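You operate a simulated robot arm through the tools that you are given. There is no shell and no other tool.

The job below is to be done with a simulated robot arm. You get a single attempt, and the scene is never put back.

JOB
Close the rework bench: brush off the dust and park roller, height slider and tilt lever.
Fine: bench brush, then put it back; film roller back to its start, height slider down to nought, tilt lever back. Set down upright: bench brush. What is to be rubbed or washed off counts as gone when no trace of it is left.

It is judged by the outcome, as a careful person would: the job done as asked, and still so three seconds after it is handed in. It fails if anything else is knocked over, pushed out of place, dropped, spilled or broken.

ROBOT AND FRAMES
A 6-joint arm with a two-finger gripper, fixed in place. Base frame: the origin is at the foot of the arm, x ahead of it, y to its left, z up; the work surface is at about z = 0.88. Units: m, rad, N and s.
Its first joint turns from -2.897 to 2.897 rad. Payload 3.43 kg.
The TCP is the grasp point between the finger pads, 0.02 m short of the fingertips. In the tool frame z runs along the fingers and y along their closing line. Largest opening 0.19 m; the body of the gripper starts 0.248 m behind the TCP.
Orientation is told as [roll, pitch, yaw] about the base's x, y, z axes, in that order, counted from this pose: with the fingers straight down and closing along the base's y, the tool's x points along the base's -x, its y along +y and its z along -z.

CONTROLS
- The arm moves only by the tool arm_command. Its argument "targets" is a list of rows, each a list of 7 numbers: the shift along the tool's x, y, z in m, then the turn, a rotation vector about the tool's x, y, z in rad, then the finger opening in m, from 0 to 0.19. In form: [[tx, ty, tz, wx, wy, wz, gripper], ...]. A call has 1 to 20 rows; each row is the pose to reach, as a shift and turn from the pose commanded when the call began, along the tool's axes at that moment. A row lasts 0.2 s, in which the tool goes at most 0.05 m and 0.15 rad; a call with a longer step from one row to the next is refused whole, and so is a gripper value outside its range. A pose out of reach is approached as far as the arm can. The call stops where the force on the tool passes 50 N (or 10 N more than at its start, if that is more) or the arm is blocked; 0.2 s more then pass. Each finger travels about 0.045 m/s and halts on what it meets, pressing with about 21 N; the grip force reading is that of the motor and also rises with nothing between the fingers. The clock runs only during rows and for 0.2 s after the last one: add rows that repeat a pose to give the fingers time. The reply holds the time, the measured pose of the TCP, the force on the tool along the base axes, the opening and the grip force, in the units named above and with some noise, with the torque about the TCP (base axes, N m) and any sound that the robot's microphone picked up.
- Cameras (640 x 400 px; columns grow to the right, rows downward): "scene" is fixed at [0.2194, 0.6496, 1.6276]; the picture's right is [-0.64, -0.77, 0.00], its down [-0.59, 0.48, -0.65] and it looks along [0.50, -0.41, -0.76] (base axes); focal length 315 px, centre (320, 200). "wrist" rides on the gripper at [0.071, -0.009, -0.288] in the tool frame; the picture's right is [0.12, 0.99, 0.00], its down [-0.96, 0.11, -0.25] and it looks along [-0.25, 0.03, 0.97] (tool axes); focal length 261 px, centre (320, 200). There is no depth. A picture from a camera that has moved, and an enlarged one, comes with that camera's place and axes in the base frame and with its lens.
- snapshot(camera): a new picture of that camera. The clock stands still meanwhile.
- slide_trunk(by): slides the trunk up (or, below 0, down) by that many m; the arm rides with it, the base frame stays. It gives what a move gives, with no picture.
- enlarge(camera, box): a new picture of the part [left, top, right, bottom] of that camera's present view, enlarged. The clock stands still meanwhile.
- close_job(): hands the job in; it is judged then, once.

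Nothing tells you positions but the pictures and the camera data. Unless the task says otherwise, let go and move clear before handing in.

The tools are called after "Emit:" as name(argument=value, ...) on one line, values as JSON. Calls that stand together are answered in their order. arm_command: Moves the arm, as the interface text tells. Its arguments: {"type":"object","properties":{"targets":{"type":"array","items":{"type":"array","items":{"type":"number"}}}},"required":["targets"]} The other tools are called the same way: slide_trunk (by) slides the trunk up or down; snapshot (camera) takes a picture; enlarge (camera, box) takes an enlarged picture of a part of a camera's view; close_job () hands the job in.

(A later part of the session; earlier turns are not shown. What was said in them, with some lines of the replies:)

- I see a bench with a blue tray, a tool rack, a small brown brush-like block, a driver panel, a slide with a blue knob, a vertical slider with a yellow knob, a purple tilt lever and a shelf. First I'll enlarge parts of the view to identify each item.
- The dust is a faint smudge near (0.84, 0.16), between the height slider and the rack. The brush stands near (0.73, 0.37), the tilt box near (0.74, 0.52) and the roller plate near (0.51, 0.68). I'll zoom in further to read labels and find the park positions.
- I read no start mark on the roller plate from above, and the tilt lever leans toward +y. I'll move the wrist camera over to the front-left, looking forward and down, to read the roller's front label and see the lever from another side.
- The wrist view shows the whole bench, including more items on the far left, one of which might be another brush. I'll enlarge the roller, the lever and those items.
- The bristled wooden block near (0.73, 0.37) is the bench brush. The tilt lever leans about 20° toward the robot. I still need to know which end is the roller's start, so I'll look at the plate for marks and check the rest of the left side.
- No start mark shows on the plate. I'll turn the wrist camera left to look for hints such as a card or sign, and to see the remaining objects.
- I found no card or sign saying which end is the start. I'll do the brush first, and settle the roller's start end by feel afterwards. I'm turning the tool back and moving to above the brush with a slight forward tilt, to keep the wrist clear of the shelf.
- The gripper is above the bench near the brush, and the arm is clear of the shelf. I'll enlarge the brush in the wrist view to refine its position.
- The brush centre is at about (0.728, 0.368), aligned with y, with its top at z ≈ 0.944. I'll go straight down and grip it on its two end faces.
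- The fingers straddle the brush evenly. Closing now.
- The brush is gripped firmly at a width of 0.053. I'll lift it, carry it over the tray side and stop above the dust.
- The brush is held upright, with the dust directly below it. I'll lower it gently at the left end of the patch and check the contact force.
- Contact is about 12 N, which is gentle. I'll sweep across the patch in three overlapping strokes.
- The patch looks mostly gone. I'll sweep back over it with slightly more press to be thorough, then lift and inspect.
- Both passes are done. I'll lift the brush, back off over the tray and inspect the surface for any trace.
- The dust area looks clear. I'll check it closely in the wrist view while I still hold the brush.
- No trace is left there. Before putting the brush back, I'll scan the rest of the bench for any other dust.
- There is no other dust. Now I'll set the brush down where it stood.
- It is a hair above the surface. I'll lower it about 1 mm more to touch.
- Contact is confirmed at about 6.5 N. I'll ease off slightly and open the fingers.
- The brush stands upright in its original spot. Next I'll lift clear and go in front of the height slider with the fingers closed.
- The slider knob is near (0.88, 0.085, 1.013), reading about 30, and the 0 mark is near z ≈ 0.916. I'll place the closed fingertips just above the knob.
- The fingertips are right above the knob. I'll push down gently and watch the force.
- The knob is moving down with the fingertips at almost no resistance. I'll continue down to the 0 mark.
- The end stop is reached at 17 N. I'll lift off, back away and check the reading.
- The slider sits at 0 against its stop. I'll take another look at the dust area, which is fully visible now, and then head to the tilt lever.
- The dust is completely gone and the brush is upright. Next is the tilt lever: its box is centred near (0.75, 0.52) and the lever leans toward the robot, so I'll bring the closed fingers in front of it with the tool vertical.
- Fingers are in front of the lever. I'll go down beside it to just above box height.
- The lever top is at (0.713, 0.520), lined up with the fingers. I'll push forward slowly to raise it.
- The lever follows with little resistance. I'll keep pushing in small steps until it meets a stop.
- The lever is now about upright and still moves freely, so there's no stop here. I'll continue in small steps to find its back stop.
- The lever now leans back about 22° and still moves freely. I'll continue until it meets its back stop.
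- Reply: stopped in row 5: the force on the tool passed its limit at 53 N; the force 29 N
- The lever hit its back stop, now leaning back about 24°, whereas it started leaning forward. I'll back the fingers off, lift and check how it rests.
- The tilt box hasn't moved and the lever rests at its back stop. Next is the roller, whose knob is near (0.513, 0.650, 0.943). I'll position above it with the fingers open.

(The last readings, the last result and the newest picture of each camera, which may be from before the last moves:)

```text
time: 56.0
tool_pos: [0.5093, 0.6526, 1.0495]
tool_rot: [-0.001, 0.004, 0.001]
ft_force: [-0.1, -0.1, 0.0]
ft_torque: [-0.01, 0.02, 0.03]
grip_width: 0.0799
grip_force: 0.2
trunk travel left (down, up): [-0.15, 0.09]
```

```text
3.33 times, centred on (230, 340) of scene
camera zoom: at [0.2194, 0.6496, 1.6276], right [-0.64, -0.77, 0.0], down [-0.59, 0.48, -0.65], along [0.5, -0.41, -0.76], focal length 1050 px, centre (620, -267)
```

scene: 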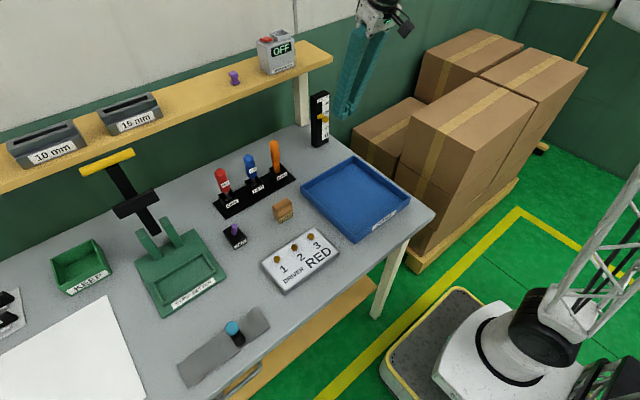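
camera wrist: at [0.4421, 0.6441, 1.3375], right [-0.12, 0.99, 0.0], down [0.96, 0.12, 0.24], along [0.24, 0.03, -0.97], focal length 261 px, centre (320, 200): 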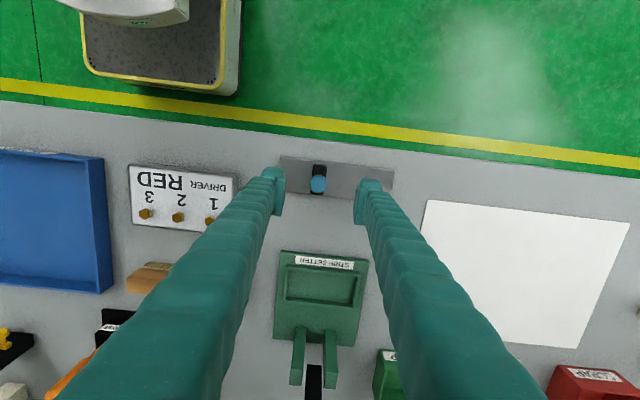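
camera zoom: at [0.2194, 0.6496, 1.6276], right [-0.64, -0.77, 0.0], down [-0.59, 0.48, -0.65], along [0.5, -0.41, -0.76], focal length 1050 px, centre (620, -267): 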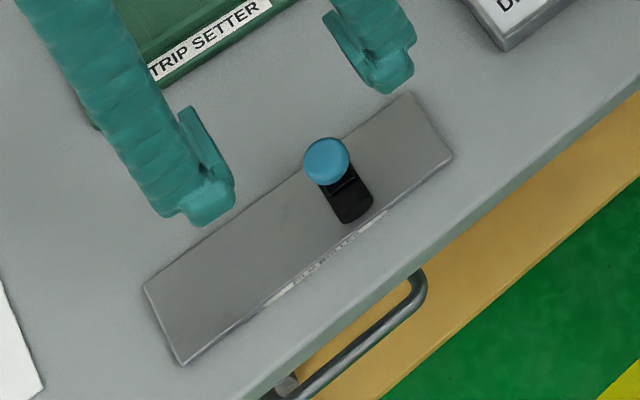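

The knob is at (0.513, 0.650). I'll go down around it and grip it.

Emit:
arm_command(targets=[[-0.004, -0.003, 0.025, 0, 0, 0, 0.08], [-0.004, -0.003, 0.05, 0, 0, 0, 0.08], [-0.004, -0.003, 0.075, 0, 0, 0, 0.08], [-0.004, -0.003, 0.095, 0, 0, 0, 0.08], [-0.004, -0.003, 0.103, 0, 0, 0, 0.08], [-0.004, -0.003, 0.103, 0, 0, 0, 0.08]])

Emit:
enlarge(camera="wrist", box=[250, 130, 390, 230])

Emit:
enlarge(camera="scene", box=[180, 290, 290, 390])

```text
time: 57.5
tool_pos: [0.5128, 0.6487, 0.9471]
tool_rot: [-0.001, 0.005, 0.0]
ft_force: [-0.1, 0.2, -0.7]
ft_torque: [0.02, 0.0, -0.02]
grip_width: 0.0801
grip_force: 0.0
trunk travel left (down, up): [-0.15, 0.09]
```

```text
4.00 times, centred on (320, 180) of wrist
camera zoom: at [0.4456, 0.6396, 1.2343], right [-0.12, 0.99, 0.0], down [0.96, 0.12, 0.24], along [0.24, 0.03, -0.97], focal length 1043 px, centre (320, 280)
```

zoom: 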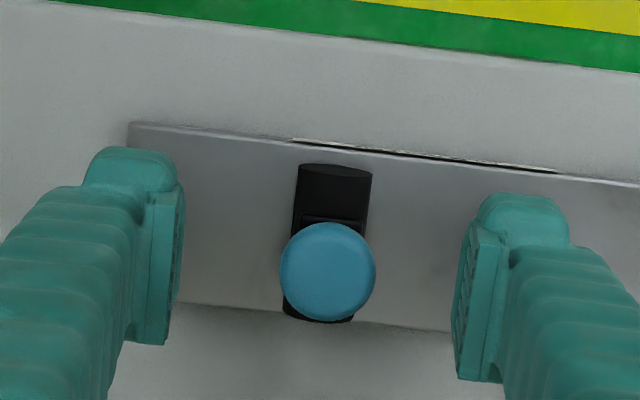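

```text
4.00 times, centred on (235, 340) of scene
camera zoom: at [0.2194, 0.6496, 1.6276], right [-0.64, -0.77, 0.0], down [-0.59, 0.48, -0.65], along [0.5, -0.41, -0.76], focal length 1260 px, centre (660, -360)
```

zoom: 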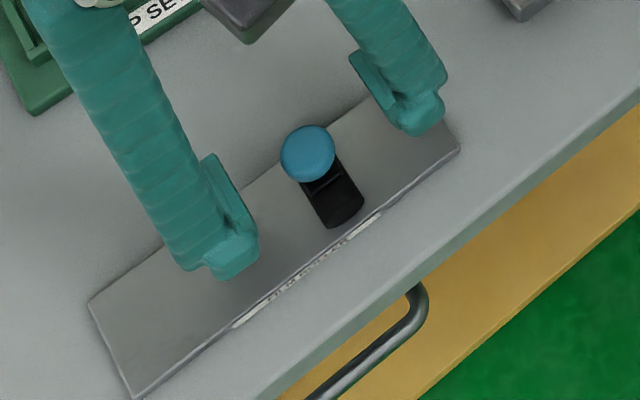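

The knob sits between the pads. Closing on it.

Emit:
arm_command(targets=[[0, 0.001, 0, 0, 0, 0, 0.06], [0, 0.001, 0, 0, 0, 0, 0.04], [0, 0.001, 0, 0, 0, 0, 0.025], [0, 0.001, 0, 0, 0, 0, 0.015], [0, 0.001, 0, 0, 0, 0, 0.01], [0, 0.001, 0, 0, 0, 0, 0.01]])

Emit:
enlarge(camera="wrist", box=[250, 130, 390, 230])

```text
time: 58.9
tool_pos: [0.5149, 0.649, 0.9471]
tool_rot: [-0.002, 0.006, 0.0]
ft_force: [-0.5, 0.6, -1.5]
ft_torque: [-0.01, 0.01, 0.01]
grip_width: 0.0265
grip_force: 45.3
trunk travel left (down, up): [-0.15, 0.09]
```

```text
4.00 times, centred on (320, 180) of wrist
camera zoom: at [0.4458, 0.6406, 1.2343], right [-0.12, 0.99, 0.0], down [0.96, 0.12, 0.24], along [0.24, 0.03, -0.97], focal length 1043 px, centre (320, 280)
```

zoom: 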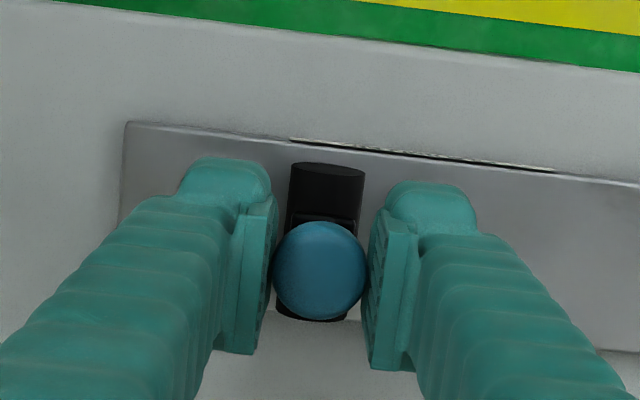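

The knob is gripped. I'll feel out the roller's travel, first toward the right (−y) end in small steps, listening and watching the force.

Emit:
arm_command(targets=[[0, -0.006, 0, 0, 0, 0, 0.01], [0, -0.012, 0, 0, 0, 0, 0.01], [0, -0.018, 0, 0, 0, 0, 0.01], [0, -0.024, 0, 0, 0, 0, 0.01], [0, -0.03, 0, 0, 0, 0, 0.01], [0, -0.035, 0, 0, 0, 0, 0.01], [0, -0.038, 0, 0, 0, 0, 0.01], [0, -0.041, 0, 0, 0, 0, 0.01]])

Emit:
enlarge(camera="wrist", box=[250, 130, 390, 230])

```text
time: 60.6
tool_pos: [0.514, 0.6091, 0.9464]
tool_rot: [0.0, 0.003, 0.002]
ft_force: [2.6, 11.6, -9.4]
ft_torque: [0.13, -0.04, -0.02]
grip_width: 0.0265
grip_force: 45.3
trunk travel left (down, up): [-0.15, 0.09]
```

```text
4.00 times, centred on (320, 180) of wrist
camera zoom: at [0.4457, 0.6011, 1.2344], right [-0.12, 0.99, 0.0], down [0.96, 0.12, 0.24], along [0.24, 0.03, -0.97], focal length 1043 px, centre (320, 280)
```

zoom: 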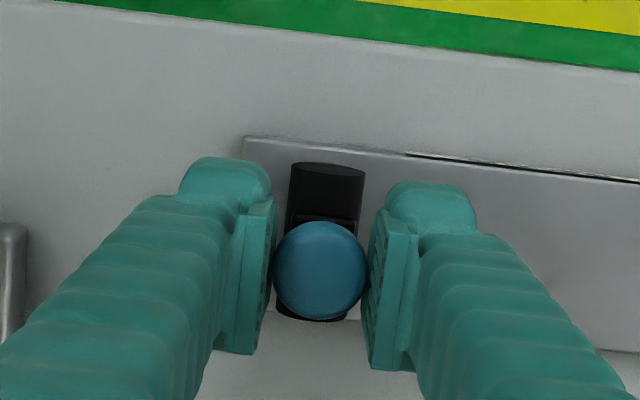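

Emit:
arm_command(targets=[[0, -0.001, 0, 0, 0, 0, 0.01], [0, -0.002, 0, 0, 0, 0, 0.01], [0, -0.002, 0, 0, 0, 0, 0.01]])

```text
time: 61.5
tool_pos: [0.5139, 0.6097, 0.9469]
tool_rot: [0.001, 0.005, 0.0]
ft_force: [2.2, 43.2, -2.4]
ft_torque: [0.39, -0.01, 0.08]
grip_width: 0.0265
grip_force: 45.2
trunk travel left (down, up): [-0.15, 0.09]
```

The right stop is at y ≈ 0.609. I'll slide it toward the left end to find the other stop.

Emit:
arm_command(targets=[[0, 0.006, 0, 0, 0, 0, 0.01], [0, 0.016, 0, 0, 0, 0, 0.01], [0, 0.026, 0, 0, 0, 0, 0.01], [0, 0.036, 0, 0, 0, 0, 0.01], [0, 0.046, 0, 0, 0, 0, 0.01], [0, 0.056, 0, 0, 0, 0, 0.01], [0, 0.066, 0, 0, 0, 0, 0.01], [0, 0.076, 0, 0, 0, 0, 0.01], [0, 0.086, 0, 0, 0, 0, 0.01], [0, 0.096, 0, 0, 0, 0, 0.01], [0, 0.106, 0, 0, 0, 0, 0.01], [0, 0.116, 0, 0, 0, 0, 0.01], [0, 0.126, 0, 0, 0, 0, 0.01], [0, 0.132, 0, 0, 0, 0, 0.01], [0, 0.136, 0, 0, 0, 0, 0.01], [0, 0.136, 0, 0, 0, 0, 0.01]])

Emit:
enlarge(camera="wrist", box=[250, 130, 390, 230])

Emit:
enlarge(camera="scene", box=[160, 290, 280, 400])

```text
time: 64.8
tool_pos: [0.515, 0.7412, 0.9471]
tool_rot: [0.0, 0.003, 0.0]
ft_force: [-4.4, -0.2, -1.9]
ft_torque: [0.01, 0.04, 0.01]
grip_width: 0.0264
grip_force: 45.5
trunk travel left (down, up): [-0.15, 0.09]
```

```text
4.00 times, centred on (320, 180) of wrist
camera zoom: at [0.4458, 0.7341, 1.2345], right [-0.12, 0.99, 0.0], down [0.96, 0.12, 0.24], along [0.24, 0.03, -0.97], focal length 1043 px, centre (320, 280)
```

zoom: 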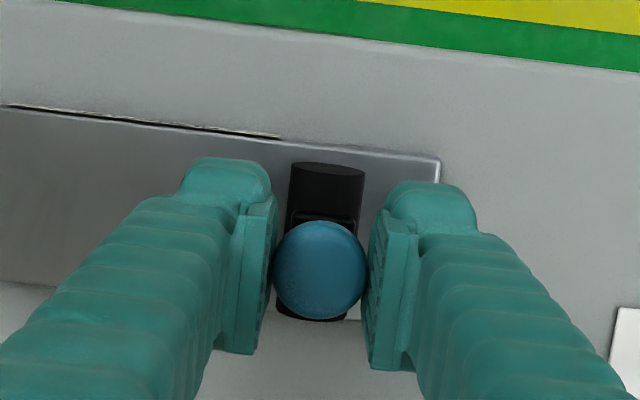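

```text
3.64 times, centred on (220, 345) of scene
camera zoom: at [0.2194, 0.6496, 1.6276], right [-0.64, -0.77, 0.0], down [-0.59, 0.48, -0.65], along [0.5, -0.41, -0.76], focal length 1146 px, centre (684, -327)
```

zoom: 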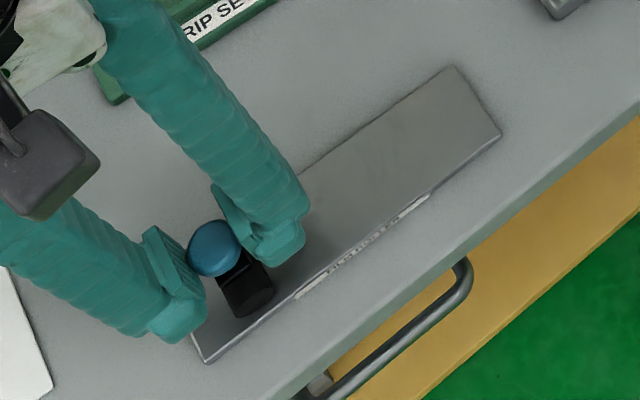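

Emit:
arm_command(targets=[[0, 0.003, 0, 0, 0, 0, 0.01], [0, 0.006, 0, 0, 0, 0, 0.01], [0, 0.008, 0, 0, 0, 0, 0.01], [0, 0.01, 0, 0, 0, 0, 0.01], [0, 0.012, 0, 0, 0, 0, 0.01], [0, 0.012, 0, 0, 0, 0, 0.01]])

```text
time: 66.2
tool_pos: [0.5139, 0.7506, 0.947]
tool_rot: [-0.005, 0.005, -0.001]
ft_force: [-16.1, -39.8, -7.0]
ft_torque: [-0.37, 0.19, -0.14]
grip_width: 0.0268
grip_force: 45.4
trunk travel left (down, up): [-0.15, 0.09]
```

The roller travels from y ≈ 0.609 (right stop) to 0.750 (left stop), and it began at 0.650. I'll release the knob with the roller at the left end, back off and inspect the bare plate and the roller closely for any start mark.

Emit:
arm_command(targets=[[0, -0.002, 0, 0, 0, 0, 0.01], [0, -0.002, 0, 0, 0, 0, 0.03], [0, -0.002, 0, 0, 0, 0, 0.05], [0, -0.002, 0, 0, 0, 0, 0.07], [0, -0.002, 0, 0, 0, 0, 0.08], [0, -0.002, -0.03, 0, 0, 0, 0.08], [0, -0.002, -0.06, 0, 0, 0, 0.08], [0.02, -0.032, -0.09, 0, 0, 0, 0.1], [0.04, -0.062, -0.1, 0, 0, 0, 0.12], [0.06, -0.082, -0.1, 0, 0, 0, 0.14], [0.06, -0.082, -0.1, 0, 0, 0, 0.16], [0.06, -0.082, -0.1, 0, 0, 0, 0.16]])

Emit:
snapshot(camera="wrist")

Emit:
enlarge(camera="scene", box=[170, 300, 280, 395])

```text
time: 68.8
tool_pos: [0.4556, 0.6728, 1.0485]
tool_rot: [-0.003, 0.006, 0.0]
ft_force: [0.6, -1.0, 0.0]
ft_torque: [0.0, -0.03, 0.03]
grip_width: 0.1603
grip_force: 0.1
trunk travel left (down, up): [-0.15, 0.09]
```

```text
taken
camera wrist: at [0.3865, 0.6648, 1.3353], right [-0.12, 0.99, 0.0], down [0.96, 0.12, 0.24], along [0.24, 0.03, -0.97], focal length 261 px, centre (320, 200)
```

wrist: 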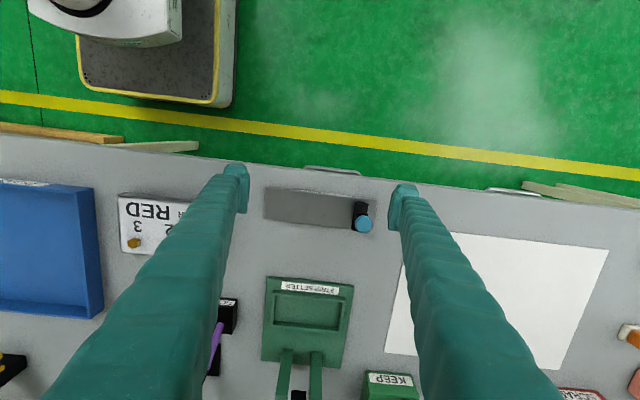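

```text
4.21 times, centred on (225, 348) of scene
camera zoom: at [0.2194, 0.6496, 1.6276], right [-0.64, -0.77, 0.0], down [-0.59, 0.48, -0.65], along [0.5, -0.41, -0.76], focal length 1327 px, centre (720, -421)
```

zoom: 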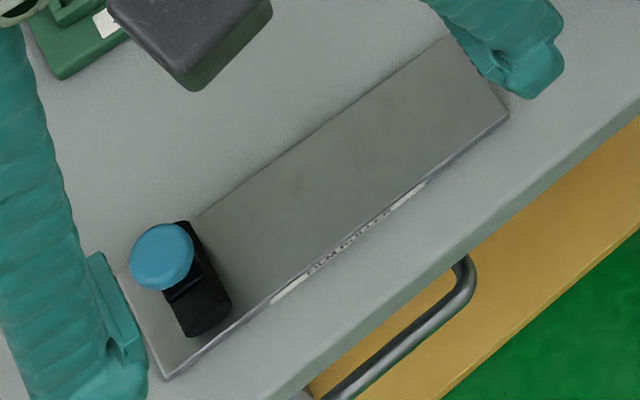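

Emit:
enlarge(camera="wrist", box=[255, 175, 385, 245])

Emit:
enlarge(camera="wrist", box=[258, 180, 318, 230])

Emit:
enlarge(camera="wrist", box=[325, 190, 385, 240])

Emit:
enlarge(camera="scene", box=[235, 305, 275, 345])

```text
4.92 times, centred on (320, 210) of wrist
camera zoom: at [0.3865, 0.6648, 1.3353], right [-0.12, 0.99, 0.0], down [0.96, 0.12, 0.24], along [0.24, 0.03, -0.97], focal length 1283 px, centre (320, 151)
```

zoom: 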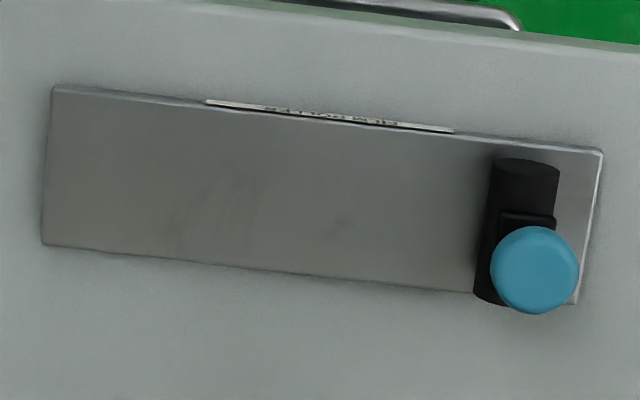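

```text
8.00 times, centred on (288, 205) of wrist
camera zoom: at [0.3865, 0.6648, 1.3353], right [-0.12, 0.99, 0.0], down [0.96, 0.12, 0.24], along [0.24, 0.03, -0.97], focal length 2085 px, centre (576, 160)
```

zoom: 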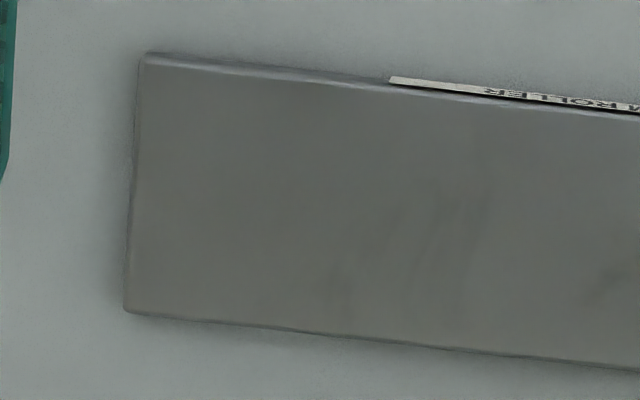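

```text
8.00 times, centred on (355, 215) of wrist
camera zoom: at [0.3865, 0.6648, 1.3353], right [-0.12, 0.99, 0.0], down [0.96, 0.12, 0.24], along [0.24, 0.03, -0.97], focal length 2085 px, centre (40, 80)
```

zoom: 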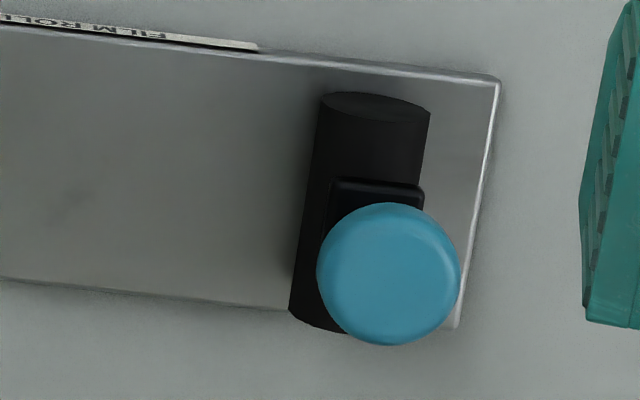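

```text
10.00 times, centred on (255, 325) of scene
camera zoom: at [0.2194, 0.6496, 1.6276], right [-0.64, -0.77, 0.0], down [-0.59, 0.48, -0.65], along [0.5, -0.41, -0.76], focal length 3151 px, centre (970, -1050)
```

zoom: 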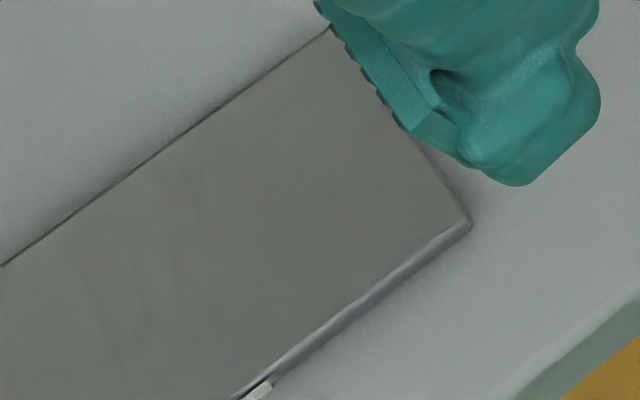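

There is no mark at either end. The bench is laid out left to right for the operator (1-2-3, ONE-TWO-THREE), and the roller stood 0.10 m along its 0.14 m travel counted from the left. So I take the left end, where it now sits against its stop, as its start. This remains an inference. I'll lift clear and check everything over.

Emit:
arm_command(targets=[[0, 0, -0.04, 0, 0, 0, 0.16], [0, 0, -0.08, 0, 0, 0, 0.14], [0, -0.03, -0.11, 0, 0, 0, 0.12], [0, -0.07, -0.13, 0, 0, 0, 0.1], [0, -0.11, -0.14, 0, 0, 0, 0.1], [0, -0.15, -0.15, 0, 0, 0, 0.1], [0, -0.19, -0.15, 0, 0, 0, 0.1], [0, -0.23, -0.15, 0, 0, 0, 0.1], [0, -0.27, -0.15, 0, 0, 0, 0.1], [0, -0.3, -0.15, 0, 0, 0, 0.1], [0, -0.3, -0.15, 0, 0, 0, 0.1]])

Emit:
snapshot(camera="scene")

Emit:
snapshot(camera="wrist")

Emit:
enlarge(camera="scene", box=[200, 130, 340, 260])

Emit:
enlarge(camera="scene", box=[160, 280, 300, 400])

```text
time: 71.2
tool_pos: [0.4562, 0.3706, 1.1976]
tool_rot: [-0.002, 0.005, 0.001]
ft_force: [-0.2, -0.2, 0.8]
ft_torque: [0.02, -0.05, 0.01]
grip_width: 0.0995
grip_force: 0.0
trunk travel left (down, up): [-0.15, 0.09]
```

```text
taken
```

scene: 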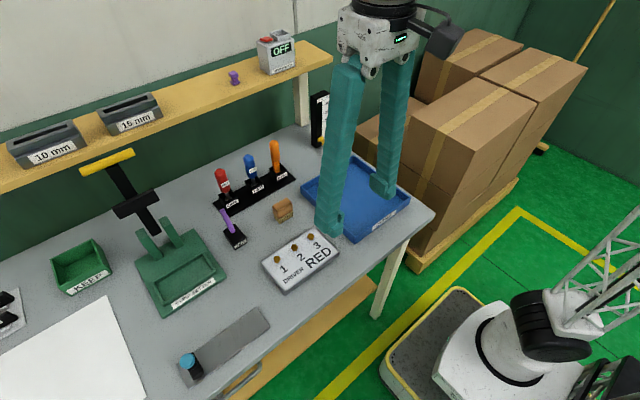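

```text
taken
camera wrist: at [0.3878, 0.3628, 1.4863], right [-0.12, 0.99, 0.0], down [0.96, 0.12, 0.24], along [0.24, 0.03, -0.97], focal length 261 px, centre (320, 200)
```

wrist: 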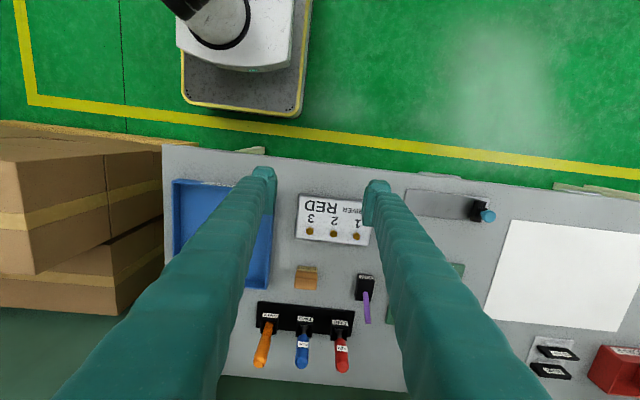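

```text
3.08 times, centred on (270, 195) of scene
camera zoom: at [0.2194, 0.6496, 1.6276], right [-0.64, -0.77, 0.0], down [-0.59, 0.48, -0.65], along [0.5, -0.41, -0.76], focal length 970 px, centre (474, 215)
```

zoom: 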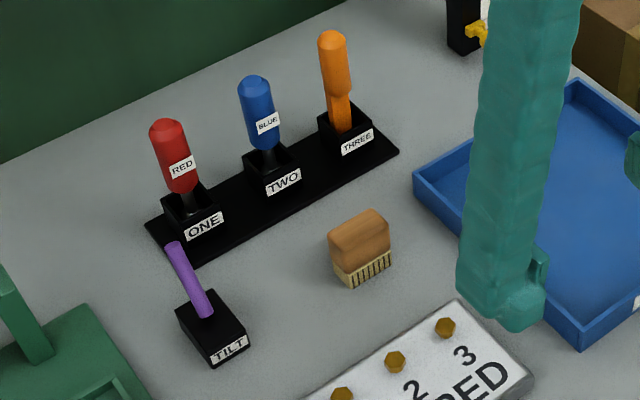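

```text
3.33 times, centred on (230, 340) of scene
camera zoom: at [0.2194, 0.6496, 1.6276], right [-0.64, -0.77, 0.0], down [-0.59, 0.48, -0.65], along [0.5, -0.41, -0.76], focal length 1050 px, centre (620, -267)
```

zoom: 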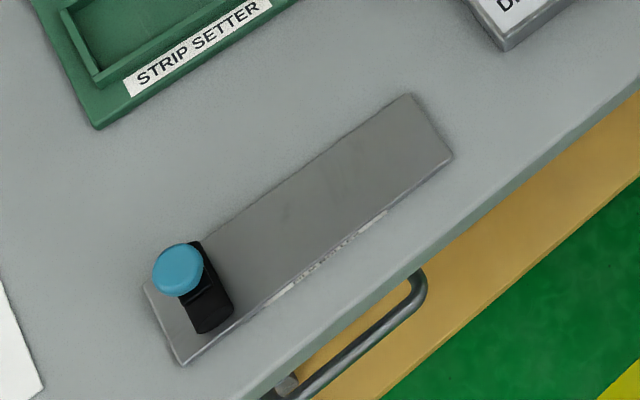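

The bench now shows no dust and the brush is standing upright where it was. The slider is at 0, the lever rests at its back stop and the roller is parked at its left stop. Nothing else has moved and the gripper is clear, so I'm handing in.

Emit:
close_job()

```text
The job is handed in.
```

I closed the bench and handed it in, but two of the park positions rest on my judgment. The result was not reported back to me.

- **Dust:** brushed off with two sets of strokes. Close-ups from both cameras showed no trace left.
- **Bench brush:** standing upright, within about 2 mm of where it was.
- **Height slider:** pushed down against its stop, reading 0.
- **Tilt lever:** pushed back until it met its stop, now leaning away from the robot. It started leaning toward the robot and moves freely through upright. I took "back" to mean the rear stop rather than upright.
- **Film roller:** parked at its left stop, as seen from the robot. Neither end of the plate is marked as the start, so this is a guess. I chose left because the bench is laid out left to right and the roller stood closer to the right end. If its start is the right end, this part is wrong.

In the final pictures nothing else on the bench looked moved or knocked over, and the gripper was empty and clear.
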